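You operate a simulated robot arm through the tools that you are given. There is no shell and no other tool. Be economical: measure what you need, move in short steps, check, and stop when the job is done.

You are at the controls of a simulated robot arm. One attempt, no reset.

TASK
Press the sleeve home on the turquoise cable plug.
Fine: plug in the press tray, tray in, latch at HOLD, push the pad, free the latch, tray out; leave the other plugs.

The check looks at the end state, three seconds after you hand in, the way a careful person would. Anything else that was tipped, shoved, dropped, spilled or broken makes it a failure.

THE ROBOT
A 6-joint arm with a two-finger parallel gripper, fixed in place. Base frame: the origin is at the foot of the arm, x ahead of it, y to its left, z up. Units: m, rad, N and s.
With the tool pointing down near the work surface it reaches from about 0.24 to 0.64 m from the base axis. Its first joint turns from -1.152 to 1.152 rad. Payload 2.7 kg.
Tool frame: the origin (TCP) lies between the finger pads and is the grasp point; the fingertips stand 0.023 m ahead of it; z points along the fingers, y is the line along which they close. The gripper opens to 0.094 m. The fingers are 0.038 m wide and 0.01 m thick; the gripper's body (0.054 by 0.096 m) begins 0.039 m behind the TCP.
Orientation is that of the tool frame in the base frame, as a unit quaternion [x, y, z, w]. With the fingers straight down and closing along the base's y, the tool's x points along the base's -x, its y along +y and its z along -z.

THE INTERFACE
- The arm moves only by the tool step_arm. Its argument "plan" is a list of rows, each a list of 3 entries, a list of its own where there are three numbers: the shift along the base's x, y, z in m, then the turn, a rotation vector about the base's x, y, z in rad, then the finger opening in m, from 0 to 0.094. In form: [[[x, y, z], [rx, ry, rz], grip], ...]. A call has 1 to 8 rows; each row shifts and turns the commanded pose from where the row before left it. A row lasts 0.2 s, in which the tool goes at most 0.05 m and 0.15 rad; a call with a longer step from one row to the next is refused whole, and so is a gripper value outside its range. A pose out of reach is approached as far as the arm can. The call stops where the force on the tool passes 40 N (or 10 N more than at its start, if that is more) or the arm is blocked; 0.2 s more then pass. Each finger travels about 0.045 m/s and halts on what it meets, pressing with about 26 N; the grip force reading is that of the motor and also rises with nothing between the fingers. The clock runs only during rows and for 0.2 s after the last one: add rows that do not move to give the fingers time. The reply holds the time, the measured pose of the TCP, the force on the tool along the base axes, the opening and the grip force, in the units named above and with some noise.
- Cameras (640 x 400 px; columns grow to the right, rows downward): "scene" is fixed at [0.0729, -0.4307, 1.407]; the picture's right is [0.78, -0.63, 0.00], its down [-0.30, -0.37, -0.88] and it looks along [0.55, 0.68, -0.48] (base axes); focal length 322 px, centre (320, 200). "wrist" rides on the gripper at [0.086, 0.016, -0.075] in the tool frame; the picture's right is [-0.18, 0.98, 0.00], its down [-0.58, -0.11, -0.81] and it looks along [-0.79, -0.15, 0.59] (tool axes); focal length 243 px, centre (320, 200). There is no depth. A picture from a camera that has moved, and an enlarged one, comes with that camera's place and axes in the base frame and with its lens. The place of the scene camera against the robot may be out by one fixed shift of up to 0.012 m in any direction.
- grab_frame(camera): a new picture of that camera. The clock stands still meanwhile.
- close_up(camera, box): a new picture of the part [left, top, right, bottom] of that camera's present view, enlarged. The clock stands still meanwhile.
- close_job(): hands the job in; it is judged then, once.

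Go step by step. Nothing tells you positions but the pictures and the camera data: compare them with the known pose of the tool, close in by small moves and look again before you grip or let go. The budget is 120 turns and 76 pictures, counting those below and the enlarged ones. Unless the task says otherwise, let go and move clear before handing in, and close with one line.

The tools are called after "Request:" as name(argument=value, ...) on one line, values as JSON. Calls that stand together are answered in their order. step_arm: Moves the arm, as the interface text tells. Its arguments: {"type":"object","properties":{"plan":{"type":"array","items":{"type":"array"}}},"required":["plan"]} The other tools are called the same way: grab_frame (camera) takes a picture; close_up (camera, box) takes an enlarged picture of a part of a camera's view; close_job () hands the job in.

At the start:

```text
time_s: 0.0
tool_pos: [0.3567, 0.0453, 1.2811]
tool_rot: [0.001, 1.0, -0.001, 0.002]
wrist_force: [0.3, -0.7, 0.3]
gripper_width: 0.0939
grip_force: 0.3
```

scene: 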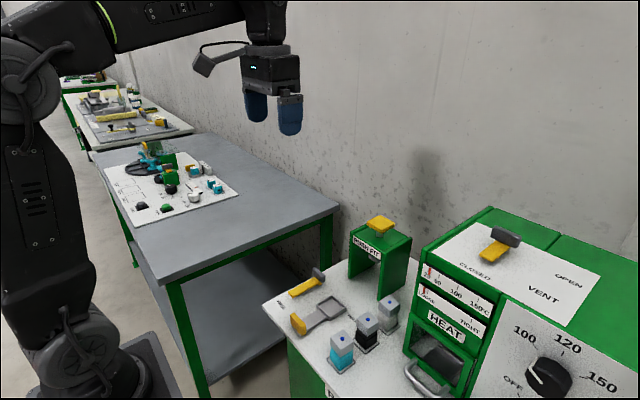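
wrist: 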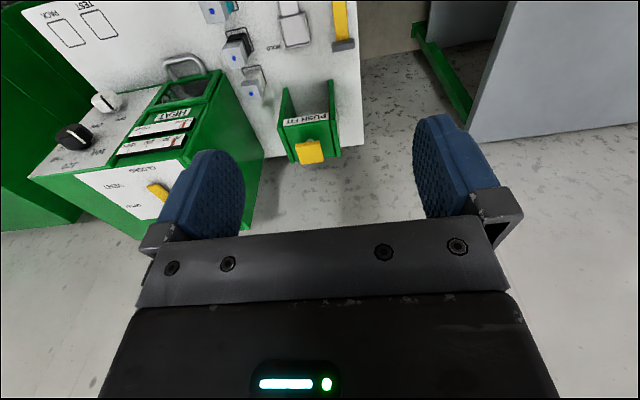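

I see a bench with a green press ("PUSH FIT"), a tray, a yellow latch, and three plugs (turquoise, black, grey) in the lower right of the scene view. I'll enlarge that region first.

Request:
close_up(camera="scene", box=[250, 200, 450, 400])

Request:
close_up(camera="wrist", box=[160, 0, 400, 180])

```text
2.00 times, centred on (350, 300) of scene
camera zoom: at [0.0729, -0.4307, 1.407], right [0.78, -0.63, 0.0], down [-0.3, -0.37, -0.88], along [0.55, 0.68, -0.48], focal length 644 px, centre (260, 0)
```

zoom: 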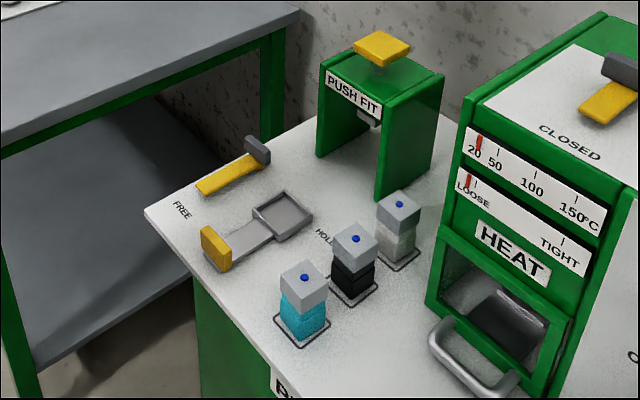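

```text
2.22 times, centred on (280, 90) of wrist
camera zoom: at [0.2697, 0.0608, 1.3568], right [0.19, 0.98, 0.0], down [0.58, -0.11, 0.81], along [0.79, -0.15, -0.59], focal length 539 px, centre (409, 444)
```

zoom: 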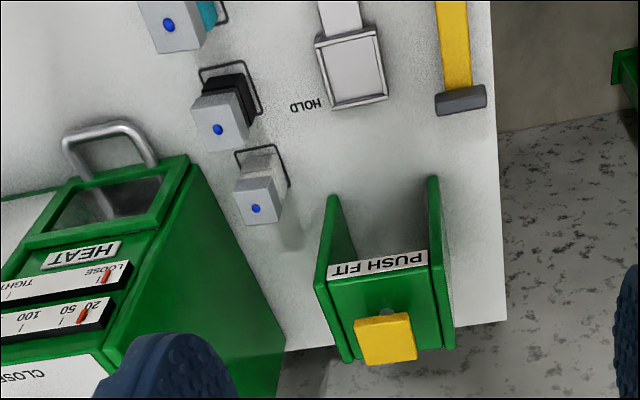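

The turquoise plug seems to be near (0.35, -0.15) and the tray around (0.43, -0.03) sliding along +x into the press near (0.59, -0.03). The latch bar lies along y≈0.06. I'll move lower to look with the wrist camera.

Request:
step_arm(plan=[[[-0.009, -0.023, -0.033], [0, 0, 0], 0.094], [[-0.009, -0.023, -0.033], [0, 0, 0], 0.094], [[-0.009, -0.023, -0.033], [0, 0, 0], 0.094], [[-0.009, -0.023, -0.033], [0, 0, 0], 0.094], [[-0.009, -0.023, -0.033], [0, 0, 0], 0.094], [[-0.009, -0.023, -0.033], [0, 0, 0], 0.094], [[-0.009, -0.023, -0.033], [0, 0, 0], 0.094], [[-0.009, -0.023, -0.033], [0, 0, 0], 0.094]])

Request:
grab_frame(camera="wrist")

Request:
grab_frame(camera="scene")

```text
time_s: 1.8
tool_pos: [0.2833, -0.1405, 1.0182]
tool_rot: [0.001, 1.0, -0.001, 0.002]
wrist_force: [-0.1, -0.4, 1.3]
gripper_width: 0.0942
grip_force: 0.1
```

```text
71 pictures are left
camera wrist: at [0.1972, -0.1237, 1.0932], right [0.19, 0.98, 0.0], down [0.58, -0.11, 0.81], along [0.79, -0.15, -0.59], focal length 243 px, centre (320, 200)
```

wrist: 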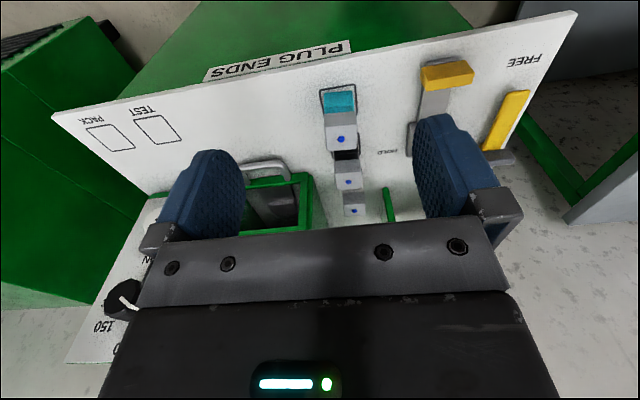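

```text
70 pictures are left
```

scene: 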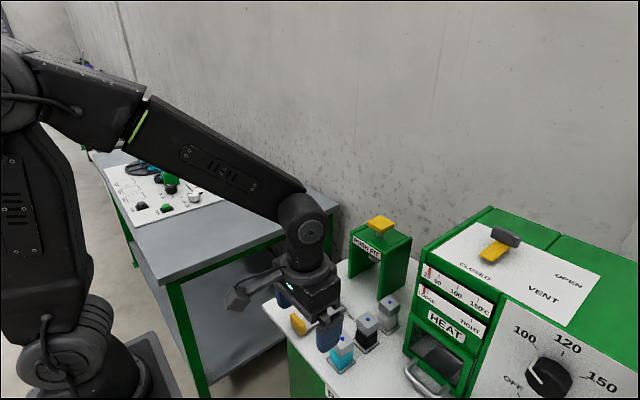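

The plugs are ahead of the gripper now. I'll enlarge the plug, tray handle and latch.

Request:
close_up(camera="wrist", box=[290, 80, 410, 230])

Request:
close_up(camera="scene", box=[310, 290, 410, 380])

```text
2.67 times, centred on (350, 155) of wrist
camera zoom: at [0.1972, -0.1237, 1.0932], right [0.19, 0.98, 0.0], down [0.58, -0.11, 0.81], along [0.79, -0.15, -0.59], focal length 647 px, centre (240, 320)
```

zoom: 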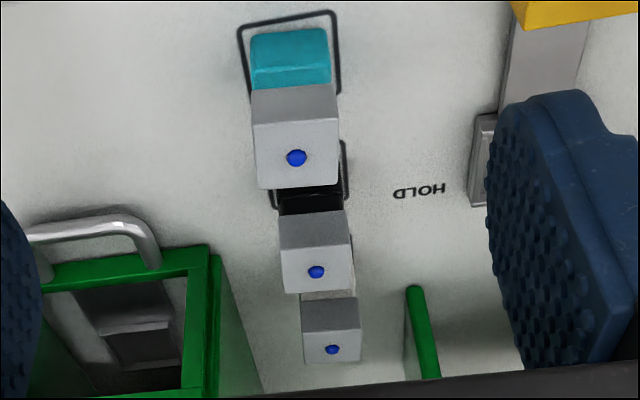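

```text
4.44 times, centred on (360, 335) of scene
camera zoom: at [0.0729, -0.4307, 1.407], right [0.78, -0.63, 0.0], down [-0.3, -0.37, -0.88], along [0.55, 0.68, -0.48], focal length 1432 px, centre (142, -400)
```

zoom: 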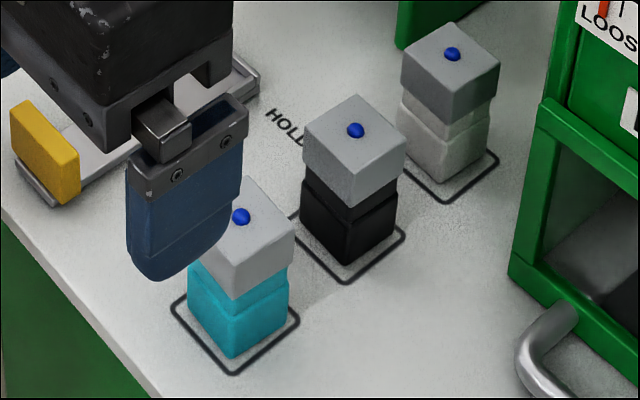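

The plug (body, neck, sleeve; about 35 mm wide and 64 mm tall) sits near (0.371, -0.132), turned slightly by about -0.08 rad. I'll go above it with a smaller opening and check.

Request:
step_arm(plan=[[[0.03, 0.003, -0.01], [0, 0, -0.04], 0.07], [[0.03, 0.003, -0.02], [0, 0, -0.04], 0.066], [[0.0277, 0.0025, -0.03], [0, 0, 0], 0.066], [[0, 0, -0.034], [0, 0, 0], 0.066], [[0, 0, 0], [0, 0, 0], 0.066]])

Request:
close_up(camera="scene", box=[300, 270, 420, 380])

Request:
grab_frame(camera="wrist")

```text
time_s: 3.0
tool_pos: [0.3719, -0.1304, 0.9231]
tool_rot: [0.042, 0.999, -0.001, 0.002]
wrist_force: [0.2, 0.3, 0.5]
gripper_width: 0.0659
grip_force: 0.0
```

```text
3.64 times, centred on (360, 325) of scene
camera zoom: at [0.0729, -0.4307, 1.407], right [0.78, -0.63, 0.0], down [-0.3, -0.37, -0.88], along [0.55, 0.68, -0.48], focal length 1171 px, centre (174, -254)
```

zoom: 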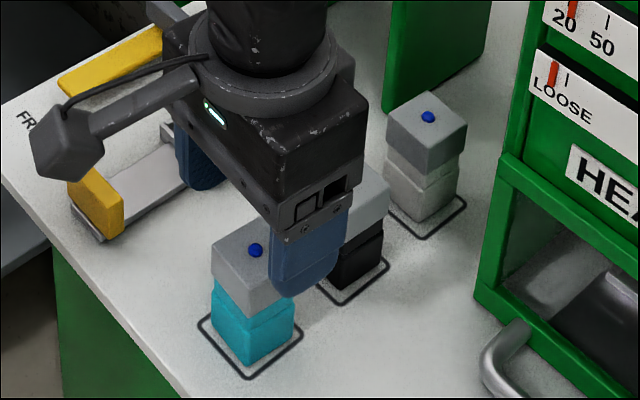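

```text
66 pictures are left
camera wrist: at [0.2863, -0.1076, 0.9981], right [0.26, 0.96, 0.0], down [0.57, -0.15, 0.81], along [0.78, -0.21, -0.59], focal length 243 px, centre (320, 200)
```

wrist: 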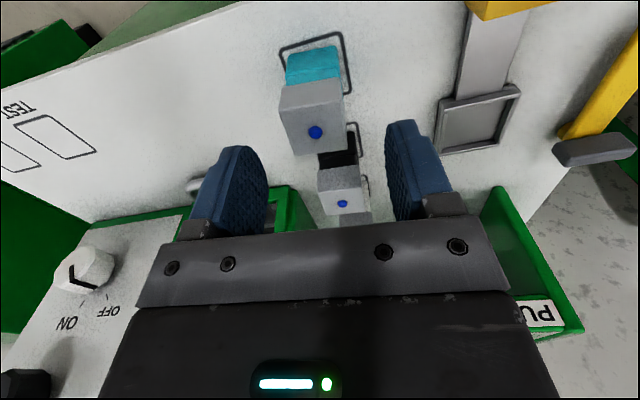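

The sleeve's blue dot computes to (0.372, -0.133), which matches the tool to about 3 mm in y. I'll check the plug's yaw more closely.

Request:
close_up(camera="wrist", box=[260, 20, 400, 170])

```text
2.67 times, centred on (330, 95) of wrist
camera zoom: at [0.2863, -0.1076, 0.9981], right [0.26, 0.96, 0.0], down [0.57, -0.15, 0.81], along [0.78, -0.21, -0.59], focal length 647 px, centre (293, 480)
```

zoom: 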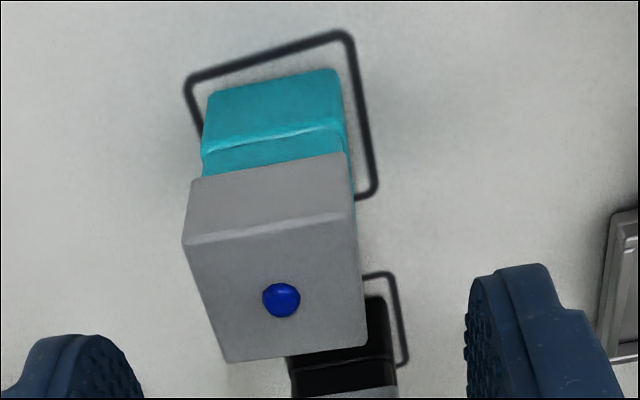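

The yaw matches. I'll shift -2.5 mm in y, go down to z≈0.852, then close.

Request:
step_arm(plan=[[[0, -0.0025, -0.02], [0, 0, 0], 0.066], [[0, 0, -0.025], [0, 0, 0], 0.066], [[0, 0, -0.025], [0, 0, 0], 0.066], [[0, 0, 0], [0, 0, 0], 0.05], [[0, 0, 0], [0, 0, 0], 0.03], [[0, 0, 0], [0, 0, 0], 0.028], [[0, 0, 0], [0, 0, 0], 0.028]])

Request:
close_up(camera="scene", box=[300, 270, 420, 380])

```text
time_s: 4.6
tool_pos: [0.3709, -0.1335, 0.8524]
tool_rot: [0.041, 0.999, -0.001, 0.002]
wrist_force: [-0.1, -0.6, -0.4]
gripper_width: 0.0333
grip_force: 26.1
```

```text
3.64 times, centred on (360, 325) of scene
camera zoom: at [0.0729, -0.4307, 1.407], right [0.78, -0.63, 0.0], down [-0.3, -0.37, -0.88], along [0.55, 0.68, -0.48], focal length 1171 px, centre (174, -254)
```

zoom: 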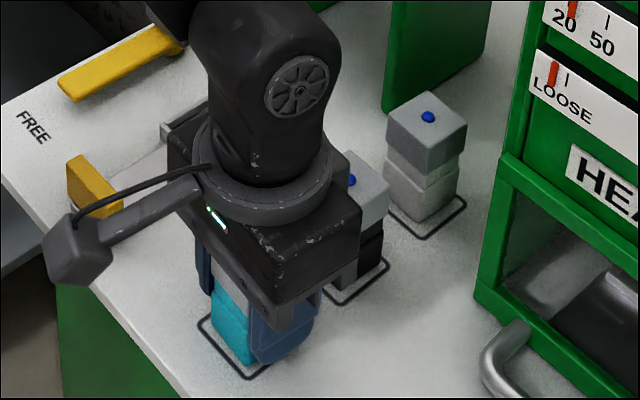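

The plug is gripped at 33 mm width. I'll lift it, straighten the yaw and look at the tray.

Request:
step_arm(plan=[[[0, 0, 0.02], [0, 0, 0], 0.028], [[0, 0, 0.04], [0, 0, 0], 0.028], [[0, 0, 0.04], [0, 0, 0.04], 0.028], [[0, 0.03, 0], [0, 0, 0.04], 0.028], [[-0.02, 0.03, 0], [0, 0, 0], 0.028], [[-0.01, 0.03, 0], [0, 0, 0], 0.028], [[0, 0, 0], [0, 0, 0], 0.028]])

Request:
grab_frame(camera="wrist")

Request:
close_up(camera="scene", box=[260, 250, 420, 380])

```text
time_s: 6.2
tool_pos: [0.3415, -0.0425, 0.9545]
tool_rot: [0.001, 1.0, -0.001, 0.001]
wrist_force: [0.6, 0.1, -0.4]
gripper_width: 0.0334
grip_force: 26.0
```

```text
63 pictures are left
camera wrist: at [0.2551, -0.0266, 1.0288], right [0.19, 0.98, 0.0], down [0.58, -0.11, 0.81], along [0.79, -0.15, -0.59], focal length 243 px, centre (320, 200)
```

wrist: 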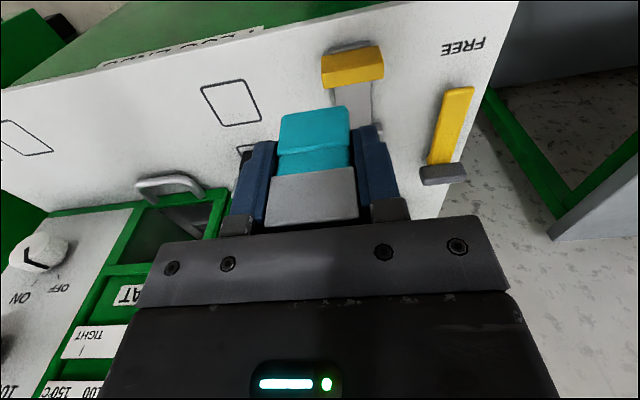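

```text
3.08 times, centred on (340, 315) of scene
camera zoom: at [0.0729, -0.4307, 1.407], right [0.78, -0.63, 0.0], down [-0.3, -0.37, -0.88], along [0.55, 0.68, -0.48], focal length 991 px, centre (258, -154)
```

zoom: 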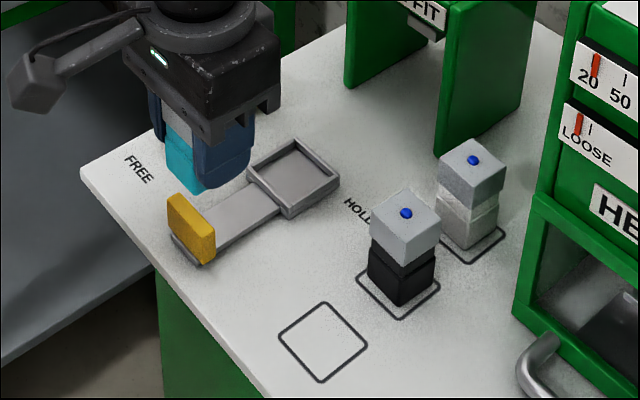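

The tray cup has low walls (about 6 mm) and its centre is at about (0.439, -0.019). I'll move above it and check alignment in the scene view.

Request:
step_arm(plan=[[[0.04, 0.01, 0], [0, 0, 0], 0.028], [[0.04, 0.01, -0.01], [0, 0, 0], 0.028], [[0.0175, 0.0035, -0.03], [0, 0, 0], 0.028], [[0, 0, -0.03], [0, 0, 0], 0.028], [[0, 0, 0], [0, 0, 0], 0.028]])

Request:
close_up(camera="scene", box=[280, 270, 380, 350])

Request:
grab_frame(camera="wrist")

```text
time_s: 7.4
tool_pos: [0.4397, -0.0204, 0.8842]
tool_rot: [0.0, 1.0, 0.0, 0.002]
wrist_force: [0.6, 0.3, -0.3]
gripper_width: 0.0334
grip_force: 26.0
```

```text
5.00 times, centred on (330, 310) of scene
camera zoom: at [0.0729, -0.4307, 1.407], right [0.78, -0.63, 0.0], down [-0.3, -0.37, -0.88], along [0.55, 0.68, -0.48], focal length 1610 px, centre (270, -350)
```

zoom: 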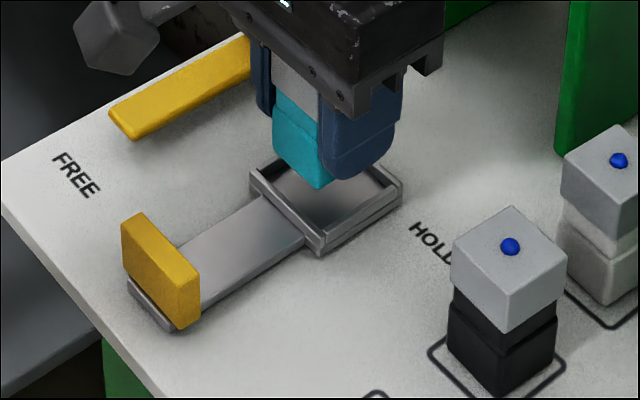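

```text
60 pictures are left
camera wrist: at [0.3523, -0.0036, 0.9596], right [0.19, 0.98, 0.0], down [0.58, -0.11, 0.81], along [0.79, -0.15, -0.59], focal length 243 px, centre (320, 200)
```

wrist: 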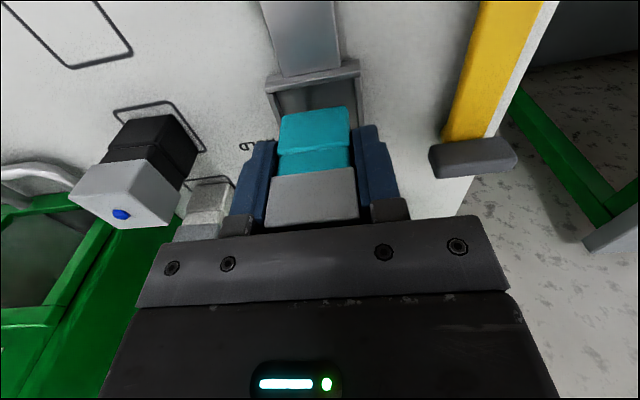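

I'll zoom in to compare the plug's front corner with the cup's inner corner.

Request:
close_up(camera="scene", box=[325, 292, 365, 324])

Request:
close_up(camera="wrist", box=[250, 40, 390, 160])

```text
12.50 times, centred on (345, 308) of scene
camera zoom: at [0.0729, -0.4307, 1.407], right [0.78, -0.63, 0.0], down [-0.3, -0.37, -0.88], along [0.55, 0.68, -0.48], focal length 4026 px, centre (8, -1150)
```

zoom: 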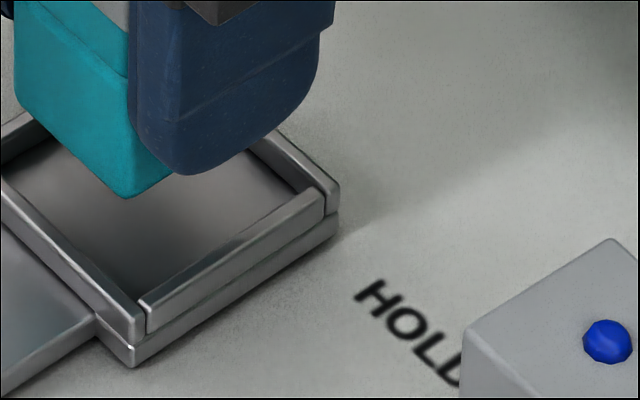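

```text
3.33 times, centred on (320, 100) of wrist
camera zoom: at [0.3523, -0.0036, 0.9596], right [0.19, 0.98, 0.0], down [0.58, -0.11, 0.81], along [0.79, -0.15, -0.59], focal length 809 px, centre (320, 533)
```

zoom: 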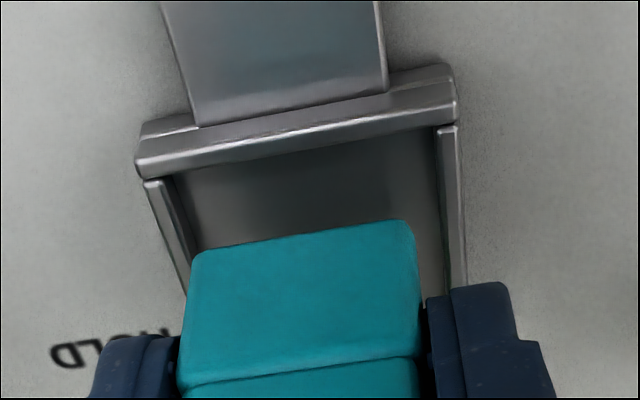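

The plug needs about 4 mm more +x to be centred in the cup. I'll shift and lower it in small steps.

Request:
step_arm(plan=[[[0.004, 0, 0], [0, 0, 0], 0.028], [[0, 0, -0.012], [0, 0, 0], 0.028], [[0, 0, -0.012], [0, 0, 0], 0.028], [[0, 0, 0], [0, 0, 0], 0.028]])

Request:
close_up(camera="scene", box=[315, 282, 375, 330])

Request:
close_up(camera="wrist", box=[250, 40, 390, 160])

```text
time_s: 8.4
tool_pos: [0.4438, -0.0197, 0.8608]
tool_rot: [0.002, 1.0, -0.001, 0.004]
wrist_force: [0.9, 0.5, 16.8]
gripper_width: 0.0336
grip_force: 26.0
```

```text
8.33 times, centred on (345, 306) of scene
camera zoom: at [0.0726, -0.4307, 1.407], right [0.78, -0.63, 0.0], down [-0.3, -0.37, -0.88], along [0.55, 0.68, -0.48], focal length 2684 px, centre (112, -683)
```

zoom: 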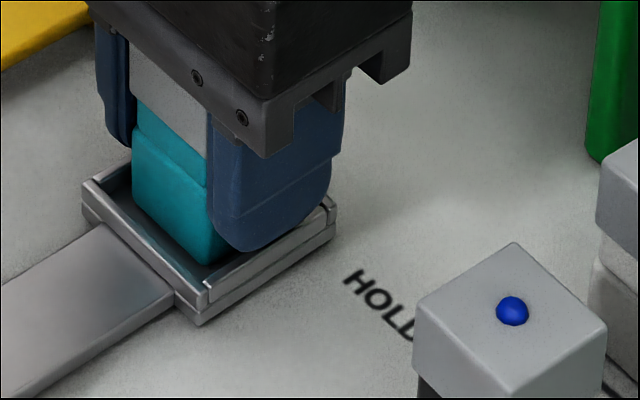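

```text
3.33 times, centred on (320, 100) of wrist
camera zoom: at [0.3575, -0.0036, 0.9359], right [0.19, 0.98, 0.0], down [0.57, -0.11, 0.81], along [0.8, -0.15, -0.58], focal length 809 px, centre (320, 533)
```

zoom: 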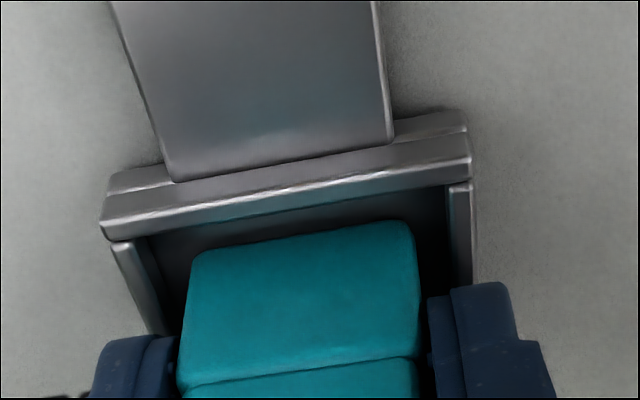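

Contact at z≈0.861: the plug bottom is on the cup floor with gaps visible all round. I'll ease off 1 mm, then open.

Request:
step_arm(plan=[[[0, 0, 0.001], [0, 0, 0], 0.028], [[0, 0, 0.0005], [0, 0, 0], 0.04], [[0, 0, 0], [0, 0, 0], 0.06], [[0, 0, 0], [0, 0, 0], 0.06], [[0, 0, 0], [0, 0, 0], 0.06]])

Request:
close_up(camera="scene", box=[315, 282, 375, 330])

```text
time_s: 9.6
tool_pos: [0.4428, -0.0198, 0.8615]
tool_rot: [0.001, 1.0, -0.001, 0.002]
wrist_force: [-0.5, 0.1, -0.5]
gripper_width: 0.0599
grip_force: 0.0
```

```text
8.33 times, centred on (345, 306) of scene
camera zoom: at [0.0729, -0.4307, 1.407], right [0.78, -0.63, 0.0], down [-0.3, -0.37, -0.88], along [0.55, 0.68, -0.48], focal length 2684 px, centre (112, -683)
```

zoom: 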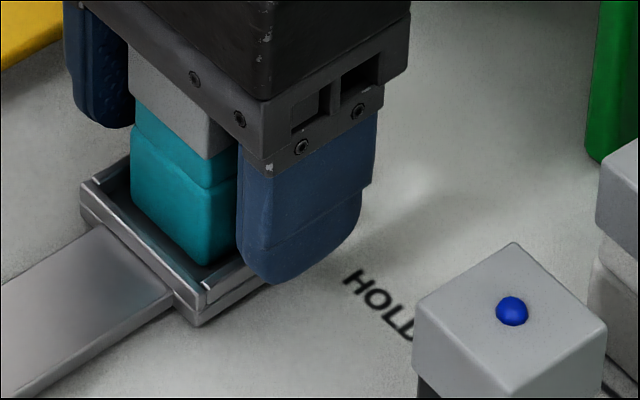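

The plug stands free in the cup. I'll raise up and move back to view the tray handle and latch.

Request:
step_arm(plan=[[[0, 0, 0.03], [0, 0, 0], 0.06], [[0, 0, 0.05], [0, 0, 0], 0.06], [[0, 0, 0.05], [0, 0, 0], 0.06], [[-0.05, 0, 0], [0, 0, 0], 0.07], [[-0.05, 0, 0], [0, 0, 0], 0.08], [[-0.05, 0, 0], [0, 0, 0], 0.094], [[-0.01, 0, 0], [0, 0, 0], 0.094]])

Request:
grab_frame(camera="wrist")

Request:
close_up(camera="scene", box=[260, 220, 420, 350])

```text
time_s: 11.2
tool_pos: [0.2835, -0.0205, 0.991]
tool_rot: [0.001, 1.0, -0.001, 0.002]
wrist_force: [-0.1, 0.4, -1.0]
gripper_width: 0.0938
grip_force: 0.2
```

```text
54 pictures are left
camera wrist: at [0.1971, -0.0037, 1.0665], right [0.19, 0.98, 0.0], down [0.58, -0.11, 0.81], along [0.79, -0.15, -0.59], focal length 243 px, centre (320, 200)
```

wrist: 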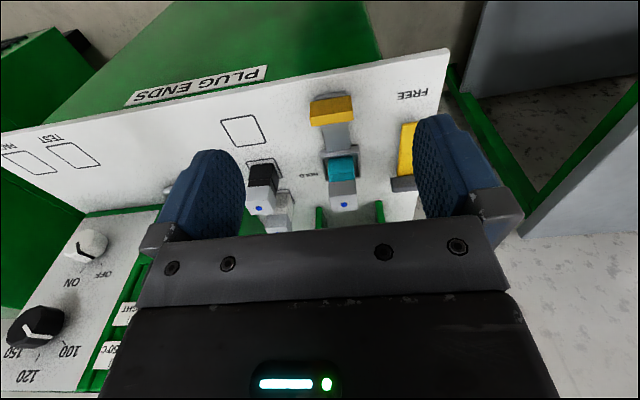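

```text
3.08 times, centred on (340, 285) of scene
camera zoom: at [0.0729, -0.4307, 1.407], right [0.78, -0.63, 0.0], down [-0.3, -0.37, -0.88], along [0.55, 0.68, -0.48], focal length 991 px, centre (258, -62)
```

zoom: 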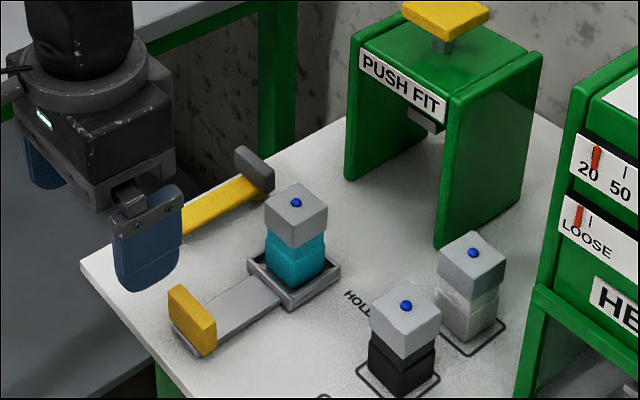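

Request:
close_up(camera="wrist", box=[280, 80, 420, 210])

Request:
close_up(camera="scene", box=[320, 230, 380, 290])

```text
3.08 times, centred on (350, 145) of wrist
camera zoom: at [0.1971, -0.0037, 1.0665], right [0.19, 0.98, 0.0], down [0.58, -0.11, 0.81], along [0.79, -0.15, -0.59], focal length 746 px, centre (228, 369)
```

zoom: 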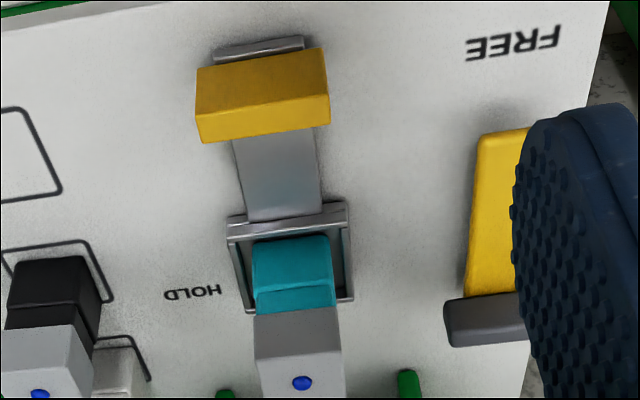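

```text
6.67 times, centred on (350, 260) of scene
camera zoom: at [0.0729, -0.4307, 1.407], right [0.78, -0.63, 0.0], down [-0.3, -0.37, -0.88], along [0.55, 0.68, -0.48], focal length 2147 px, centre (120, -200)
```

zoom: 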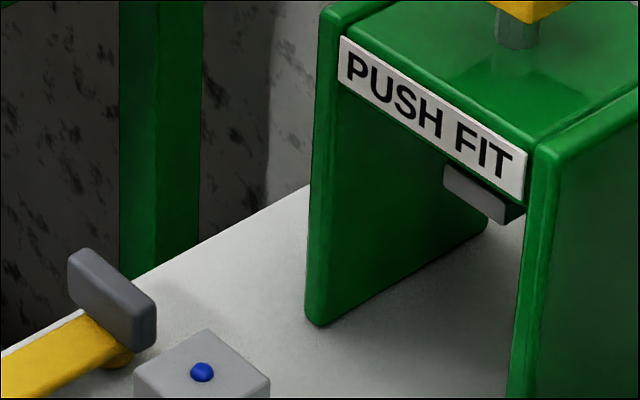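

The handle is at about x 0.342–0.353, y -0.019 ± 0.021, top z≈0.851. I'll grip its sides with the tool tilted 0.3 rad so the wrist stays clear of the press.

Request:
step_arm(plan=[[[0.032, 0, -0.01], [0, -0.15, 0], 0.07], [[0.032, 0.001, -0.02], [0, -0.15, 0], 0.07], [[0, 0.0005, -0.03], [0, 0, 0], 0.07], [[0, 0, -0.03], [0, 0, 0], 0.07], [[0, 0, 0], [0, 0, 0], 0.07]])

Request:
close_up(camera="scene", box=[260, 230, 400, 350])

Request:
grab_frame(camera="wrist")

```text
time_s: 12.4
tool_pos: [0.3482, -0.0184, 0.9009]
tool_rot: [0.001, 0.988, 0.0, 0.151]
wrist_force: [0.7, -0.2, -0.1]
gripper_width: 0.0701
grip_force: 0.2
```

```text
3.33 times, centred on (330, 290) of scene
camera zoom: at [0.0729, -0.4307, 1.407], right [0.78, -0.63, 0.0], down [-0.3, -0.37, -0.88], along [0.55, 0.68, -0.48], focal length 1074 px, centre (287, -100)
```

zoom: 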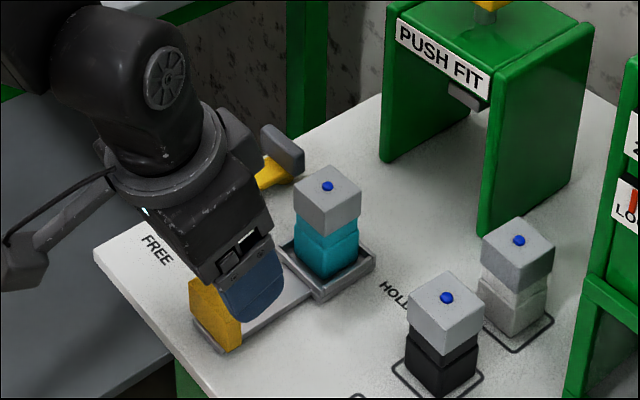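

```text
49 pictures are left
camera wrist: at [0.2435, -0.0027, 0.947], right [0.18, 0.98, 0.06], down [0.31, -0.11, 0.94], along [0.93, -0.15, -0.33], focal length 243 px, centre (320, 200)
```

wrist: 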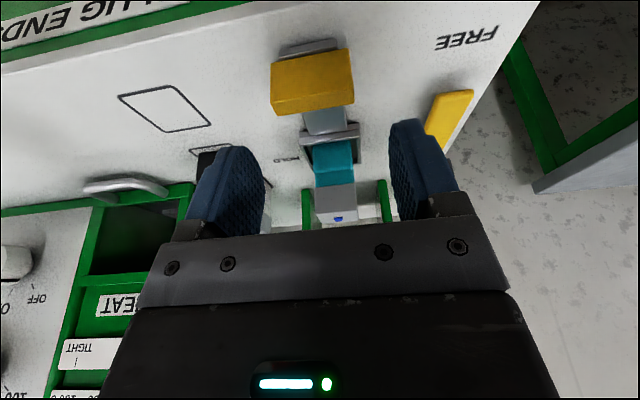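

Aligned well. I'll descend to z≈0.860 and grip the handle sides.

Request:
step_arm(plan=[[[0, 0, -0.02], [0, 0, 0], 0.07], [[0, 0, -0.021], [0, 0, 0], 0.07], [[0, 0, 0], [0, 0, 0], 0.05], [[0, 0, 0], [0, 0, 0], 0.036], [[0, 0, 0], [0, 0, 0], 0.036], [[0, 0, 0], [0, 0, 0], 0.036]])

```text
time_s: 13.8
tool_pos: [0.3478, -0.0201, 0.8918]
tool_rot: [0.0, 0.989, 0.001, 0.149]
wrist_force: [0.4, -0.6, -0.4]
gripper_width: 0.0358
grip_force: 0.0
out of reach, approached as far as the arm can: row 1, 2
```

The tilted pose is out of reach that low. I'll go upright instead and grip the handle with the tool offset 12 mm to -x, which keeps the wrist clear of the press.

Request:
step_arm(plan=[[[0, 0, 0.04], [0, 0, 0], 0.07], [[0, 0, 0.02], [0, 0.15, 0], 0.07], [[-0.012, 0, 0], [0, 0.15, 0], 0.07], [[0, 0, 0], [0, 0, 0], 0.07]])

```text
time_s: 14.8
tool_pos: [0.3346, -0.0182, 0.9515]
tool_rot: [0.001, 1.0, 0.0, 0.001]
wrist_force: [0.2, 0.1, 0.3]
gripper_width: 0.0703
grip_force: 0.1
```

Request:
step_arm(plan=[[[0, 0, -0.035], [0, 0, 0], 0.07], [[0, 0, -0.035], [0, 0, 0], 0.07], [[0, 0, -0.0235], [0, 0, 0], 0.07], [[0, 0, 0], [0, 0, 0], 0.05], [[0, 0, 0], [0, 0, 0], 0.036], [[0, 0, 0], [0, 0, 0], 0.036], [[0, 0, 0], [0, 0, 0], 0.036]])

Request:
close_up(camera="scene", box=[260, 230, 400, 350])

```text
time_s: 16.4
tool_pos: [0.3343, -0.0199, 0.8575]
tool_rot: [0.002, 1.0, -0.001, 0.003]
wrist_force: [0.1, -12.5, -8.0]
gripper_width: 0.044
grip_force: 44.9
```

```text
3.33 times, centred on (330, 290) of scene
camera zoom: at [0.0729, -0.431, 1.4069], right [0.78, -0.63, 0.0], down [-0.3, -0.37, -0.88], along [0.55, 0.68, -0.48], focal length 1074 px, centre (287, -100)
```

zoom: 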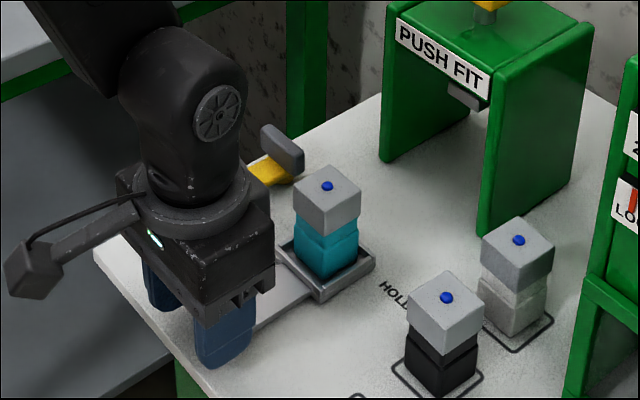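

The handle is gripped. I'll relieve the small side load and push the tray in gently.

Request:
step_arm(plan=[[[0, -0.0015, 0], [0, 0, 0], 0.036], [[0.004, 0, 0], [0, 0, 0], 0.036], [[0.008, 0, 0], [0, 0, 0], 0.036], [[0.01, 0, 0], [0, 0, 0], 0.036], [[0.01, 0, 0], [0, 0, 0], 0.036]])

Request:
close_up(camera="scene", box=[260, 230, 400, 350])

```text
time_s: 17.6
tool_pos: [0.3659, -0.0205, 0.8573]
tool_rot: [0.001, 1.0, -0.001, 0.001]
wrist_force: [-1.5, 8.0, -11.8]
gripper_width: 0.0437
grip_force: 44.6
```

```text
3.33 times, centred on (330, 290) of scene
camera zoom: at [0.073, -0.4306, 1.407], right [0.78, -0.63, 0.0], down [-0.3, -0.37, -0.88], along [0.55, 0.68, -0.48], focal length 1074 px, centre (287, -100)
```

zoom: 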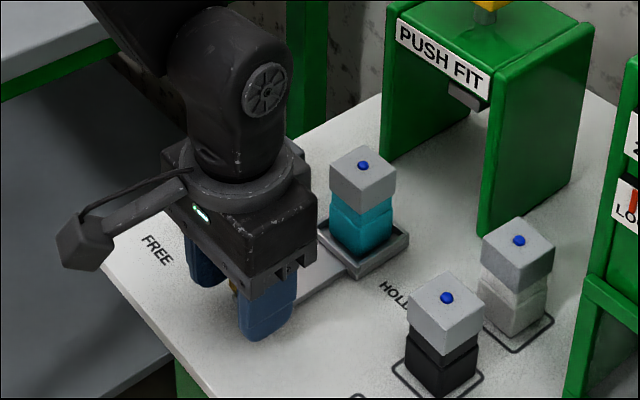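

The tray slides with the plug upright. I'll keep pushing.

Request:
step_arm(plan=[[[0.01, 0.0005, 0], [0, 0, 0], 0.036], [[0.012, 0, 0], [0, 0, 0], 0.036], [[0.012, 0, 0], [0, 0, 0], 0.036], [[0.012, 0, 0], [0, 0, 0], 0.036], [[0.012, 0, 0], [0, 0, 0], 0.036], [[0.012, 0, 0], [0, 0, 0], 0.036], [[0.01, 0, 0], [0, 0, 0], 0.036]])

Request:
close_up(camera="scene", box=[290, 200, 430, 320])

```text
time_s: 19.2
tool_pos: [0.4468, -0.0198, 0.8572]
tool_rot: [0.0, 1.0, -0.001, 0.002]
wrist_force: [-0.7, -7.4, -6.6]
gripper_width: 0.0439
grip_force: 45.2
```

```text
3.33 times, centred on (360, 260) of scene
camera zoom: at [0.073, -0.4309, 1.4069], right [0.78, -0.63, 0.0], down [-0.3, -0.37, -0.88], along [0.55, 0.68, -0.48], focal length 1074 px, centre (187, 0)
```

zoom: 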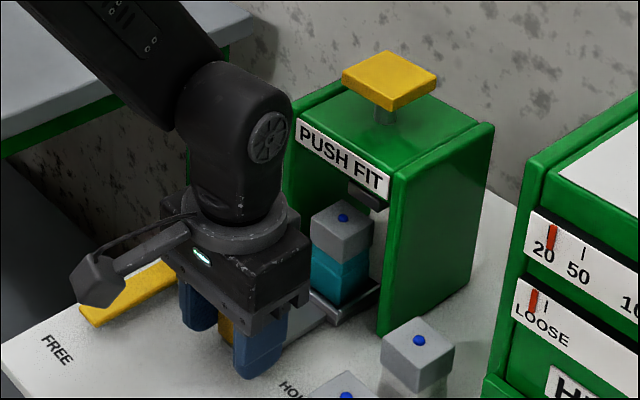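

Halfway under the press. I'll continue in slower steps until it stops.

Request:
step_arm(plan=[[[0.01, 0, 0], [0, 0, 0], 0.036], [[0.01, 0, 0], [0, 0, 0], 0.036], [[0.008, 0, 0], [0, 0, 0], 0.036], [[0.006, 0, 0], [0, 0, 0], 0.036], [[0.005, 0, 0], [0, 0, 0], 0.036], [[0.004, 0, 0], [0, 0, 0], 0.036], [[0.004, 0, 0], [0, 0, 0], 0.036]])

Request:
close_up(camera="scene", box=[290, 200, 430, 320])

```text
time_s: 20.8
tool_pos: [0.49, -0.0197, 0.8566]
tool_rot: [0.002, 1.0, 0.0, -0.006]
wrist_force: [-35.9, -6.6, 8.2]
gripper_width: 0.0438
grip_force: 44.8
```

```text
3.33 times, centred on (360, 260) of scene
camera zoom: at [0.0719, -0.4309, 1.407], right [0.78, -0.63, 0.0], down [-0.3, -0.37, -0.88], along [0.55, 0.68, -0.48], focal length 1074 px, centre (187, 0)
```

zoom: 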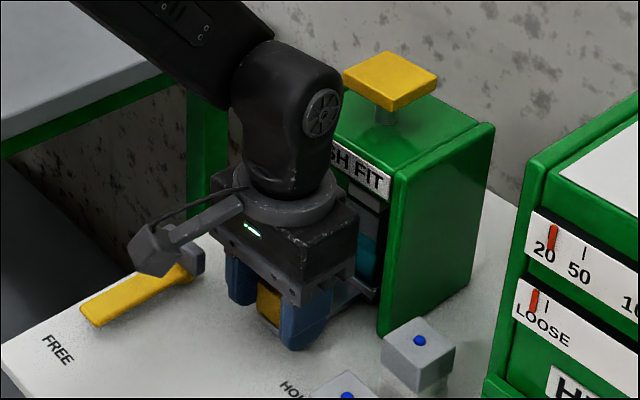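

The tray hit its stop after about 156 mm, as expected. I'll ease off, release and rise for a look.

Request:
step_arm(plan=[[[-0.002, 0, 0], [0, 0, 0], 0.036], [[0, 0, 0], [0, 0, 0], 0.06], [[0, 0, 0], [0, 0, 0], 0.064], [[0, 0, 0], [0, 0, 0], 0.064], [[-0.02, 0, 0.03], [0, 0, 0], 0.064], [[-0.04, 0, 0.02], [0, 0, 0], 0.064], [[-0.04, 0, 0.03], [0, 0, 0], 0.064], [[-0.04, 0, 0.03], [0, 0, 0], 0.064]])

Request:
grab_frame(camera="wrist")

Request:
close_up(camera="scene", box=[290, 200, 430, 320])

```text
time_s: 22.6
tool_pos: [0.3512, -0.0178, 0.9683]
tool_rot: [0.001, 1.0, -0.001, 0.001]
wrist_force: [-0.3, 0.0, 0.0]
gripper_width: 0.0639
grip_force: 0.1
```

```text
44 pictures are left
camera wrist: at [0.2651, -0.0029, 1.0442], right [0.19, 0.98, 0.0], down [0.58, -0.11, 0.81], along [0.79, -0.15, -0.59], focal length 243 px, centre (320, 200)
```

wrist: 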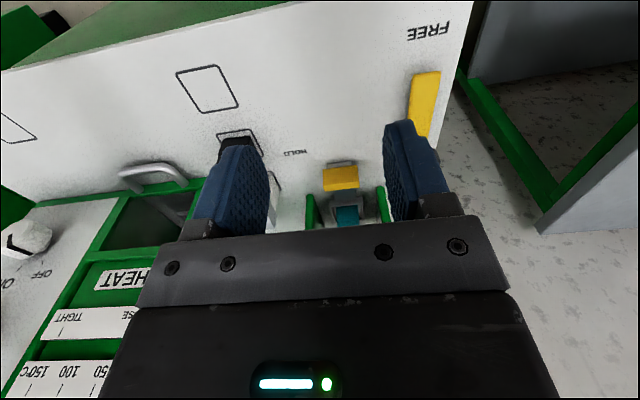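

```text
3.33 times, centred on (360, 260) of scene
camera zoom: at [0.0729, -0.4307, 1.407], right [0.78, -0.63, 0.0], down [-0.3, -0.37, -0.88], along [0.55, 0.68, -0.48], focal length 1074 px, centre (187, 0)
```

zoom: 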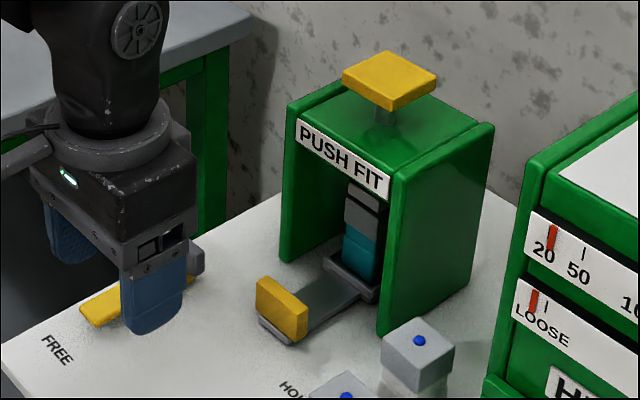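

The tray is fully in with the sleeve under the ram. Next I'll look at the latch bar up close.

Request:
step_arm(plan=[[[-0.03, 0.03, 0], [0, 0, 0], 0.094], [[-0.02, 0.045, 0], [0, 0, 0], 0.094], [[0, 0, 0], [0, 0, 0], 0.094]])

Request:
close_up(camera="wrist", box=[200, 20, 440, 220])

Request:
close_up(camera="scene", box=[280, 250, 360, 310])

```text
time_s: 23.4
tool_pos: [0.301, 0.0547, 0.9673]
tool_rot: [0.002, 1.0, 0.0, 0.001]
wrist_force: [0.4, 0.8, -0.1]
gripper_width: 0.0941
grip_force: 0.1
```

```text
2.00 times, centred on (320, 120) of wrist
camera zoom: at [0.2154, 0.0712, 1.044], right [0.19, 0.98, 0.0], down [0.58, -0.11, 0.81], along [0.79, -0.15, -0.59], focal length 485 px, centre (320, 360)
```

zoom: 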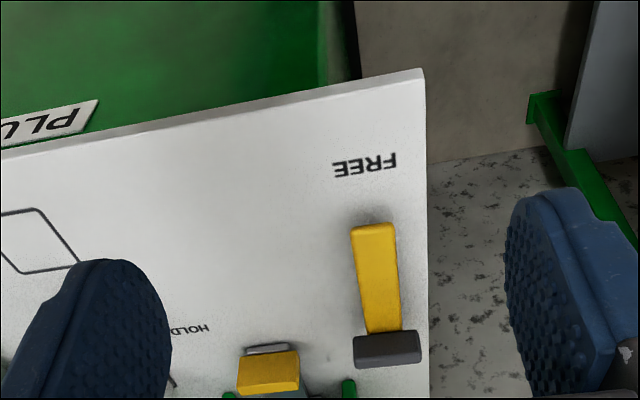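

```text
6.67 times, centred on (320, 280) of scene
camera zoom: at [0.0729, -0.4307, 1.407], right [0.78, -0.63, 0.0], down [-0.3, -0.37, -0.88], along [0.55, 0.68, -0.48], focal length 2147 px, centre (320, -333)
```

zoom: 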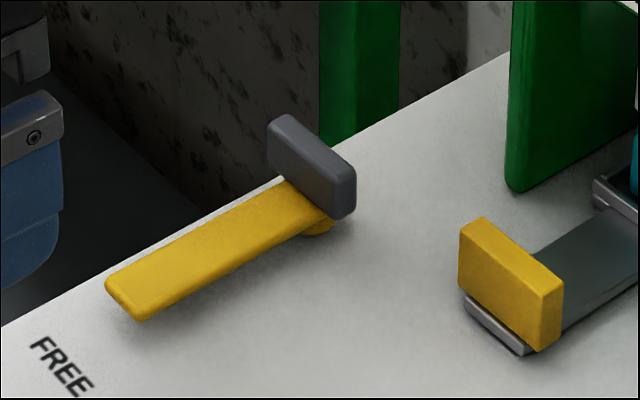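

The latch bar runs from about (0.385, 0.068) to a hub near (0.468, 0.069), with the bar end free, pointing at FREE. I'll bring closed fingers down just outside its +y side.

Request:
step_arm(plan=[[[0.035, 0.016, 0], [0, 0, 0], 0.04], [[0.035, 0.018, 0], [0, 0, 0], 0.0], [[0.035, 0.018, -0.02], [0, 0, 0], 0.0], [[0, 0, -0.03], [0, 0, 0], 0.0], [[0, 0, -0.02], [0, 0, 0], 0.0], [[0, 0, 0], [0, 0, 0], 0.0], [[0, 0, 0], [0, 0, 0], 0.0]])

Request:
close_up(camera="scene", box=[270, 210, 390, 310])

Request:
grab_frame(camera="wrist")

```text
time_s: 25.0
tool_pos: [0.4071, 0.1064, 0.899]
tool_rot: [0.001, 1.0, -0.001, 0.002]
wrist_force: [0.2, -0.4, 0.1]
gripper_width: 0.0
grip_force: 26.1
```

```text
4.00 times, centred on (330, 260) of scene
camera zoom: at [0.0729, -0.4307, 1.407], right [0.78, -0.63, 0.0], down [-0.3, -0.37, -0.88], along [0.55, 0.68, -0.48], focal length 1288 px, centre (280, -40)
```

zoom: 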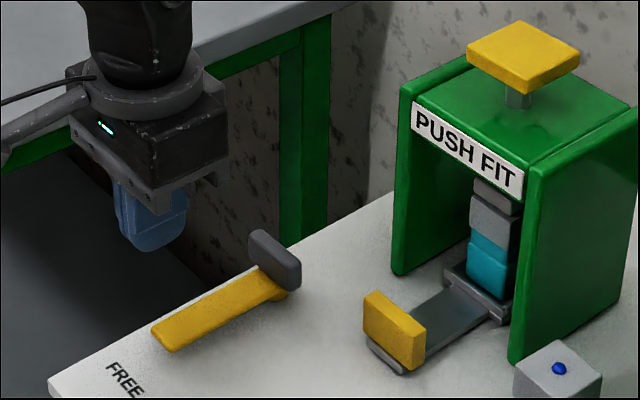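

```text
39 pictures are left
camera wrist: at [0.321, 0.1233, 0.9732], right [0.19, 0.98, 0.0], down [0.58, -0.11, 0.81], along [0.79, -0.15, -0.59], focal length 243 px, centre (320, 200)
```

wrist: 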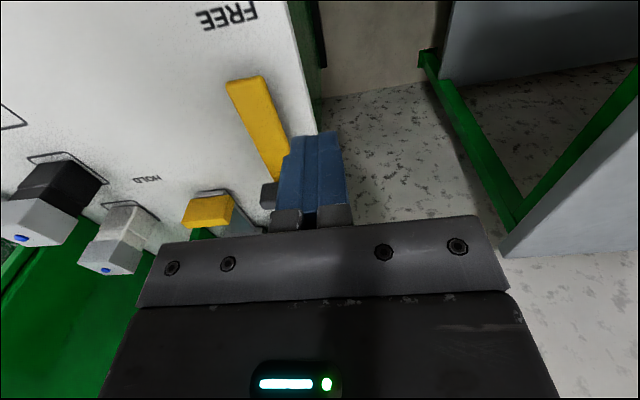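

I'll descend beside the bar and creep to contact.

Request:
step_arm(plan=[[[0, 0, -0.025], [0, 0, 0], 0.0], [[0, 0, -0.021], [0, 0, 0], 0.0], [[0, -0.008, 0], [0, 0, 0], 0.0], [[0, -0.008, 0], [0, 0, 0], 0.0], [[0, 0, 0], [0, 0, 0], 0.0]])

Request:
close_up(camera="scene", box=[270, 220, 370, 310])

Request:
close_up(camera="wrist", box=[200, 20, 400, 240])

```text
time_s: 26.2
tool_pos: [0.4072, 0.0914, 0.8519]
tool_rot: [0.001, 1.0, -0.001, 0.002]
wrist_force: [-1.3, 0.9, 0.8]
gripper_width: 0.0001
grip_force: 26.1
```

```text
4.44 times, centred on (320, 265) of scene
camera zoom: at [0.0729, -0.4307, 1.407], right [0.78, -0.63, 0.0], down [-0.3, -0.37, -0.88], along [0.55, 0.68, -0.48], focal length 1432 px, centre (320, -89)
```

zoom: 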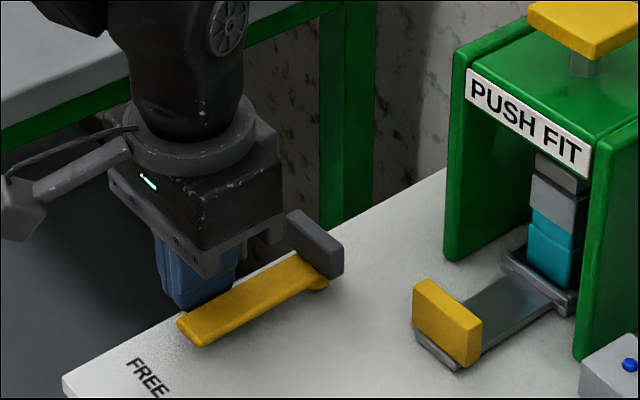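

```text
1.82 times, centred on (300, 130) of wrist
camera zoom: at [0.3213, 0.1073, 0.9277], right [0.19, 0.98, 0.0], down [0.58, -0.11, 0.81], along [0.79, -0.15, -0.59], focal length 441 px, centre (356, 327)
```

zoom: 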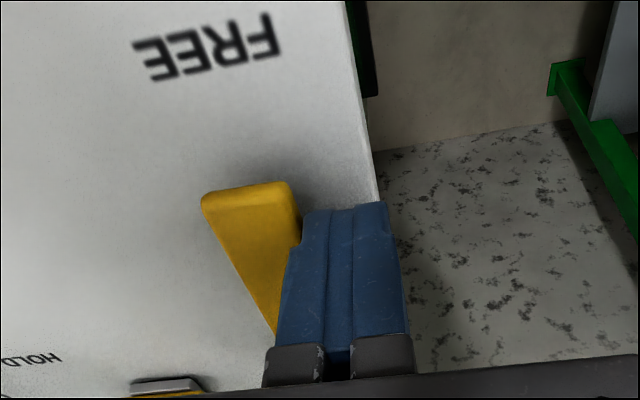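

The fingers are just at the bar's side. I'll push it -y for the first part of its swing.

Request:
step_arm(plan=[[[-0.001, -0.007, 0], [0, 0, 0], 0.0], [[-0.001, -0.007, 0], [0, 0, 0], 0.0], [[-0.002, -0.007, 0], [0, 0, 0], 0.0], [[-0.002, -0.0066, 0], [0, 0, 0], 0.0]])

Request:
close_up(camera="scene", box=[270, 220, 370, 310])

```text
time_s: 27.2
tool_pos: [0.4006, 0.0644, 0.8522]
tool_rot: [0.001, 1.0, 0.0, 0.002]
wrist_force: [0.1, 0.5, -1.3]
gripper_width: 0.0001
grip_force: 26.3
```

```text
4.44 times, centred on (320, 265) of scene
camera zoom: at [0.0729, -0.4307, 1.407], right [0.78, -0.63, 0.0], down [-0.3, -0.37, -0.88], along [0.55, 0.68, -0.48], focal length 1432 px, centre (320, -89)
```

zoom: 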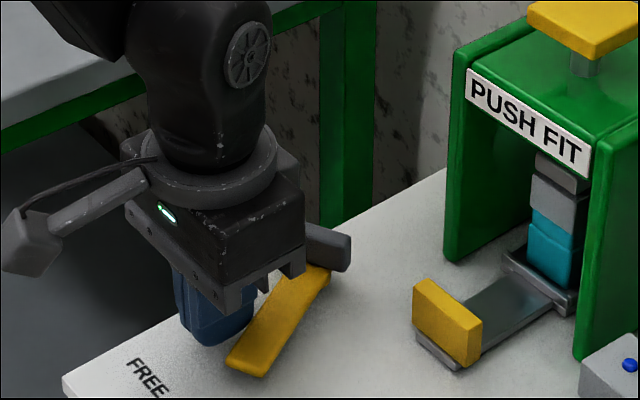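

The bar turns about the grey hub as assumed. I'll continue the arc.

Request:
step_arm(plan=[[[0.001, -0.0075, 0], [0, 0, 0], 0.0], [[0.002, -0.0078, 0], [0, 0, 0], 0.0], [[0.003, -0.008, 0], [0, 0, 0], 0.0], [[0.004, -0.008, 0], [0, 0, 0], 0.0]])

Request:
close_up(camera="scene", box=[270, 220, 370, 310])

```text
time_s: 28.2
tool_pos: [0.4102, 0.0305, 0.8521]
tool_rot: [0.001, 1.0, 0.0, 0.001]
wrist_force: [-0.1, -0.7, 0.1]
gripper_width: 0.0001
grip_force: 26.4
```

```text
4.44 times, centred on (320, 265) of scene
camera zoom: at [0.0729, -0.4307, 1.407], right [0.78, -0.63, 0.0], down [-0.3, -0.37, -0.88], along [0.55, 0.68, -0.48], focal length 1432 px, centre (320, -89)
```

zoom: 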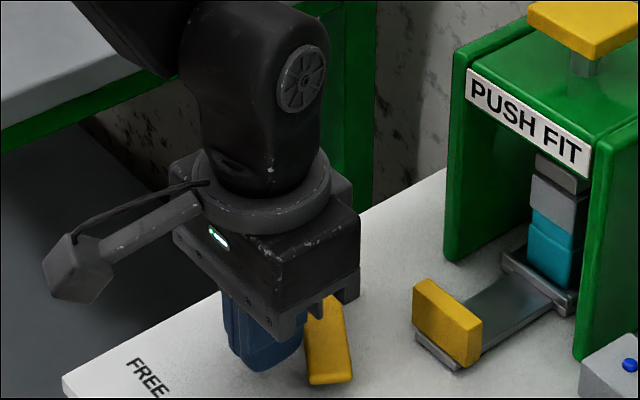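

Request:
step_arm(plan=[[[0.005, -0.006, 0], [0, 0, 0], 0.0], [[0.006, -0.006, 0], [0, 0, 0], 0.0], [[0.006, -0.005, 0], [0, 0, 0], 0.0], [[0.006, -0.003, 0], [0, 0, 0], 0.0], [[0.004, -0.001, 0], [0, 0, 0], 0.0]])

Request:
close_up(camera="scene", box=[290, 220, 390, 310])

Request:
grab_frame(camera="wrist")

```text
time_s: 29.4
tool_pos: [0.4389, 0.0114, 0.8533]
tool_rot: [0.001, 1.0, -0.001, 0.002]
wrist_force: [-0.3, 0.2, -0.9]
gripper_width: 0.0
grip_force: 25.6
```

```text
4.44 times, centred on (340, 265) of scene
camera zoom: at [0.0729, -0.4307, 1.407], right [0.78, -0.63, 0.0], down [-0.3, -0.37, -0.88], along [0.55, 0.68, -0.48], focal length 1432 px, centre (231, -89)
```

zoom: 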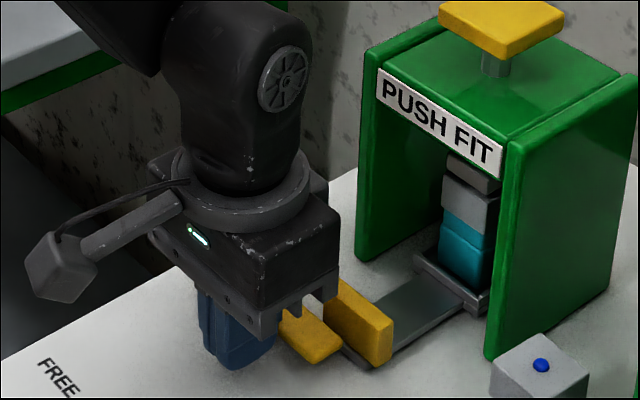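

```text
33 pictures are left
camera wrist: at [0.352, 0.0277, 0.9277], right [0.19, 0.98, 0.0], down [0.58, -0.11, 0.81], along [0.79, -0.15, -0.59], focal length 243 px, centre (320, 200)
```

wrist: 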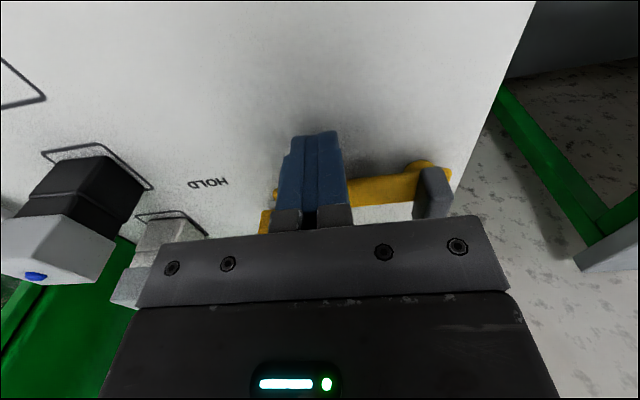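

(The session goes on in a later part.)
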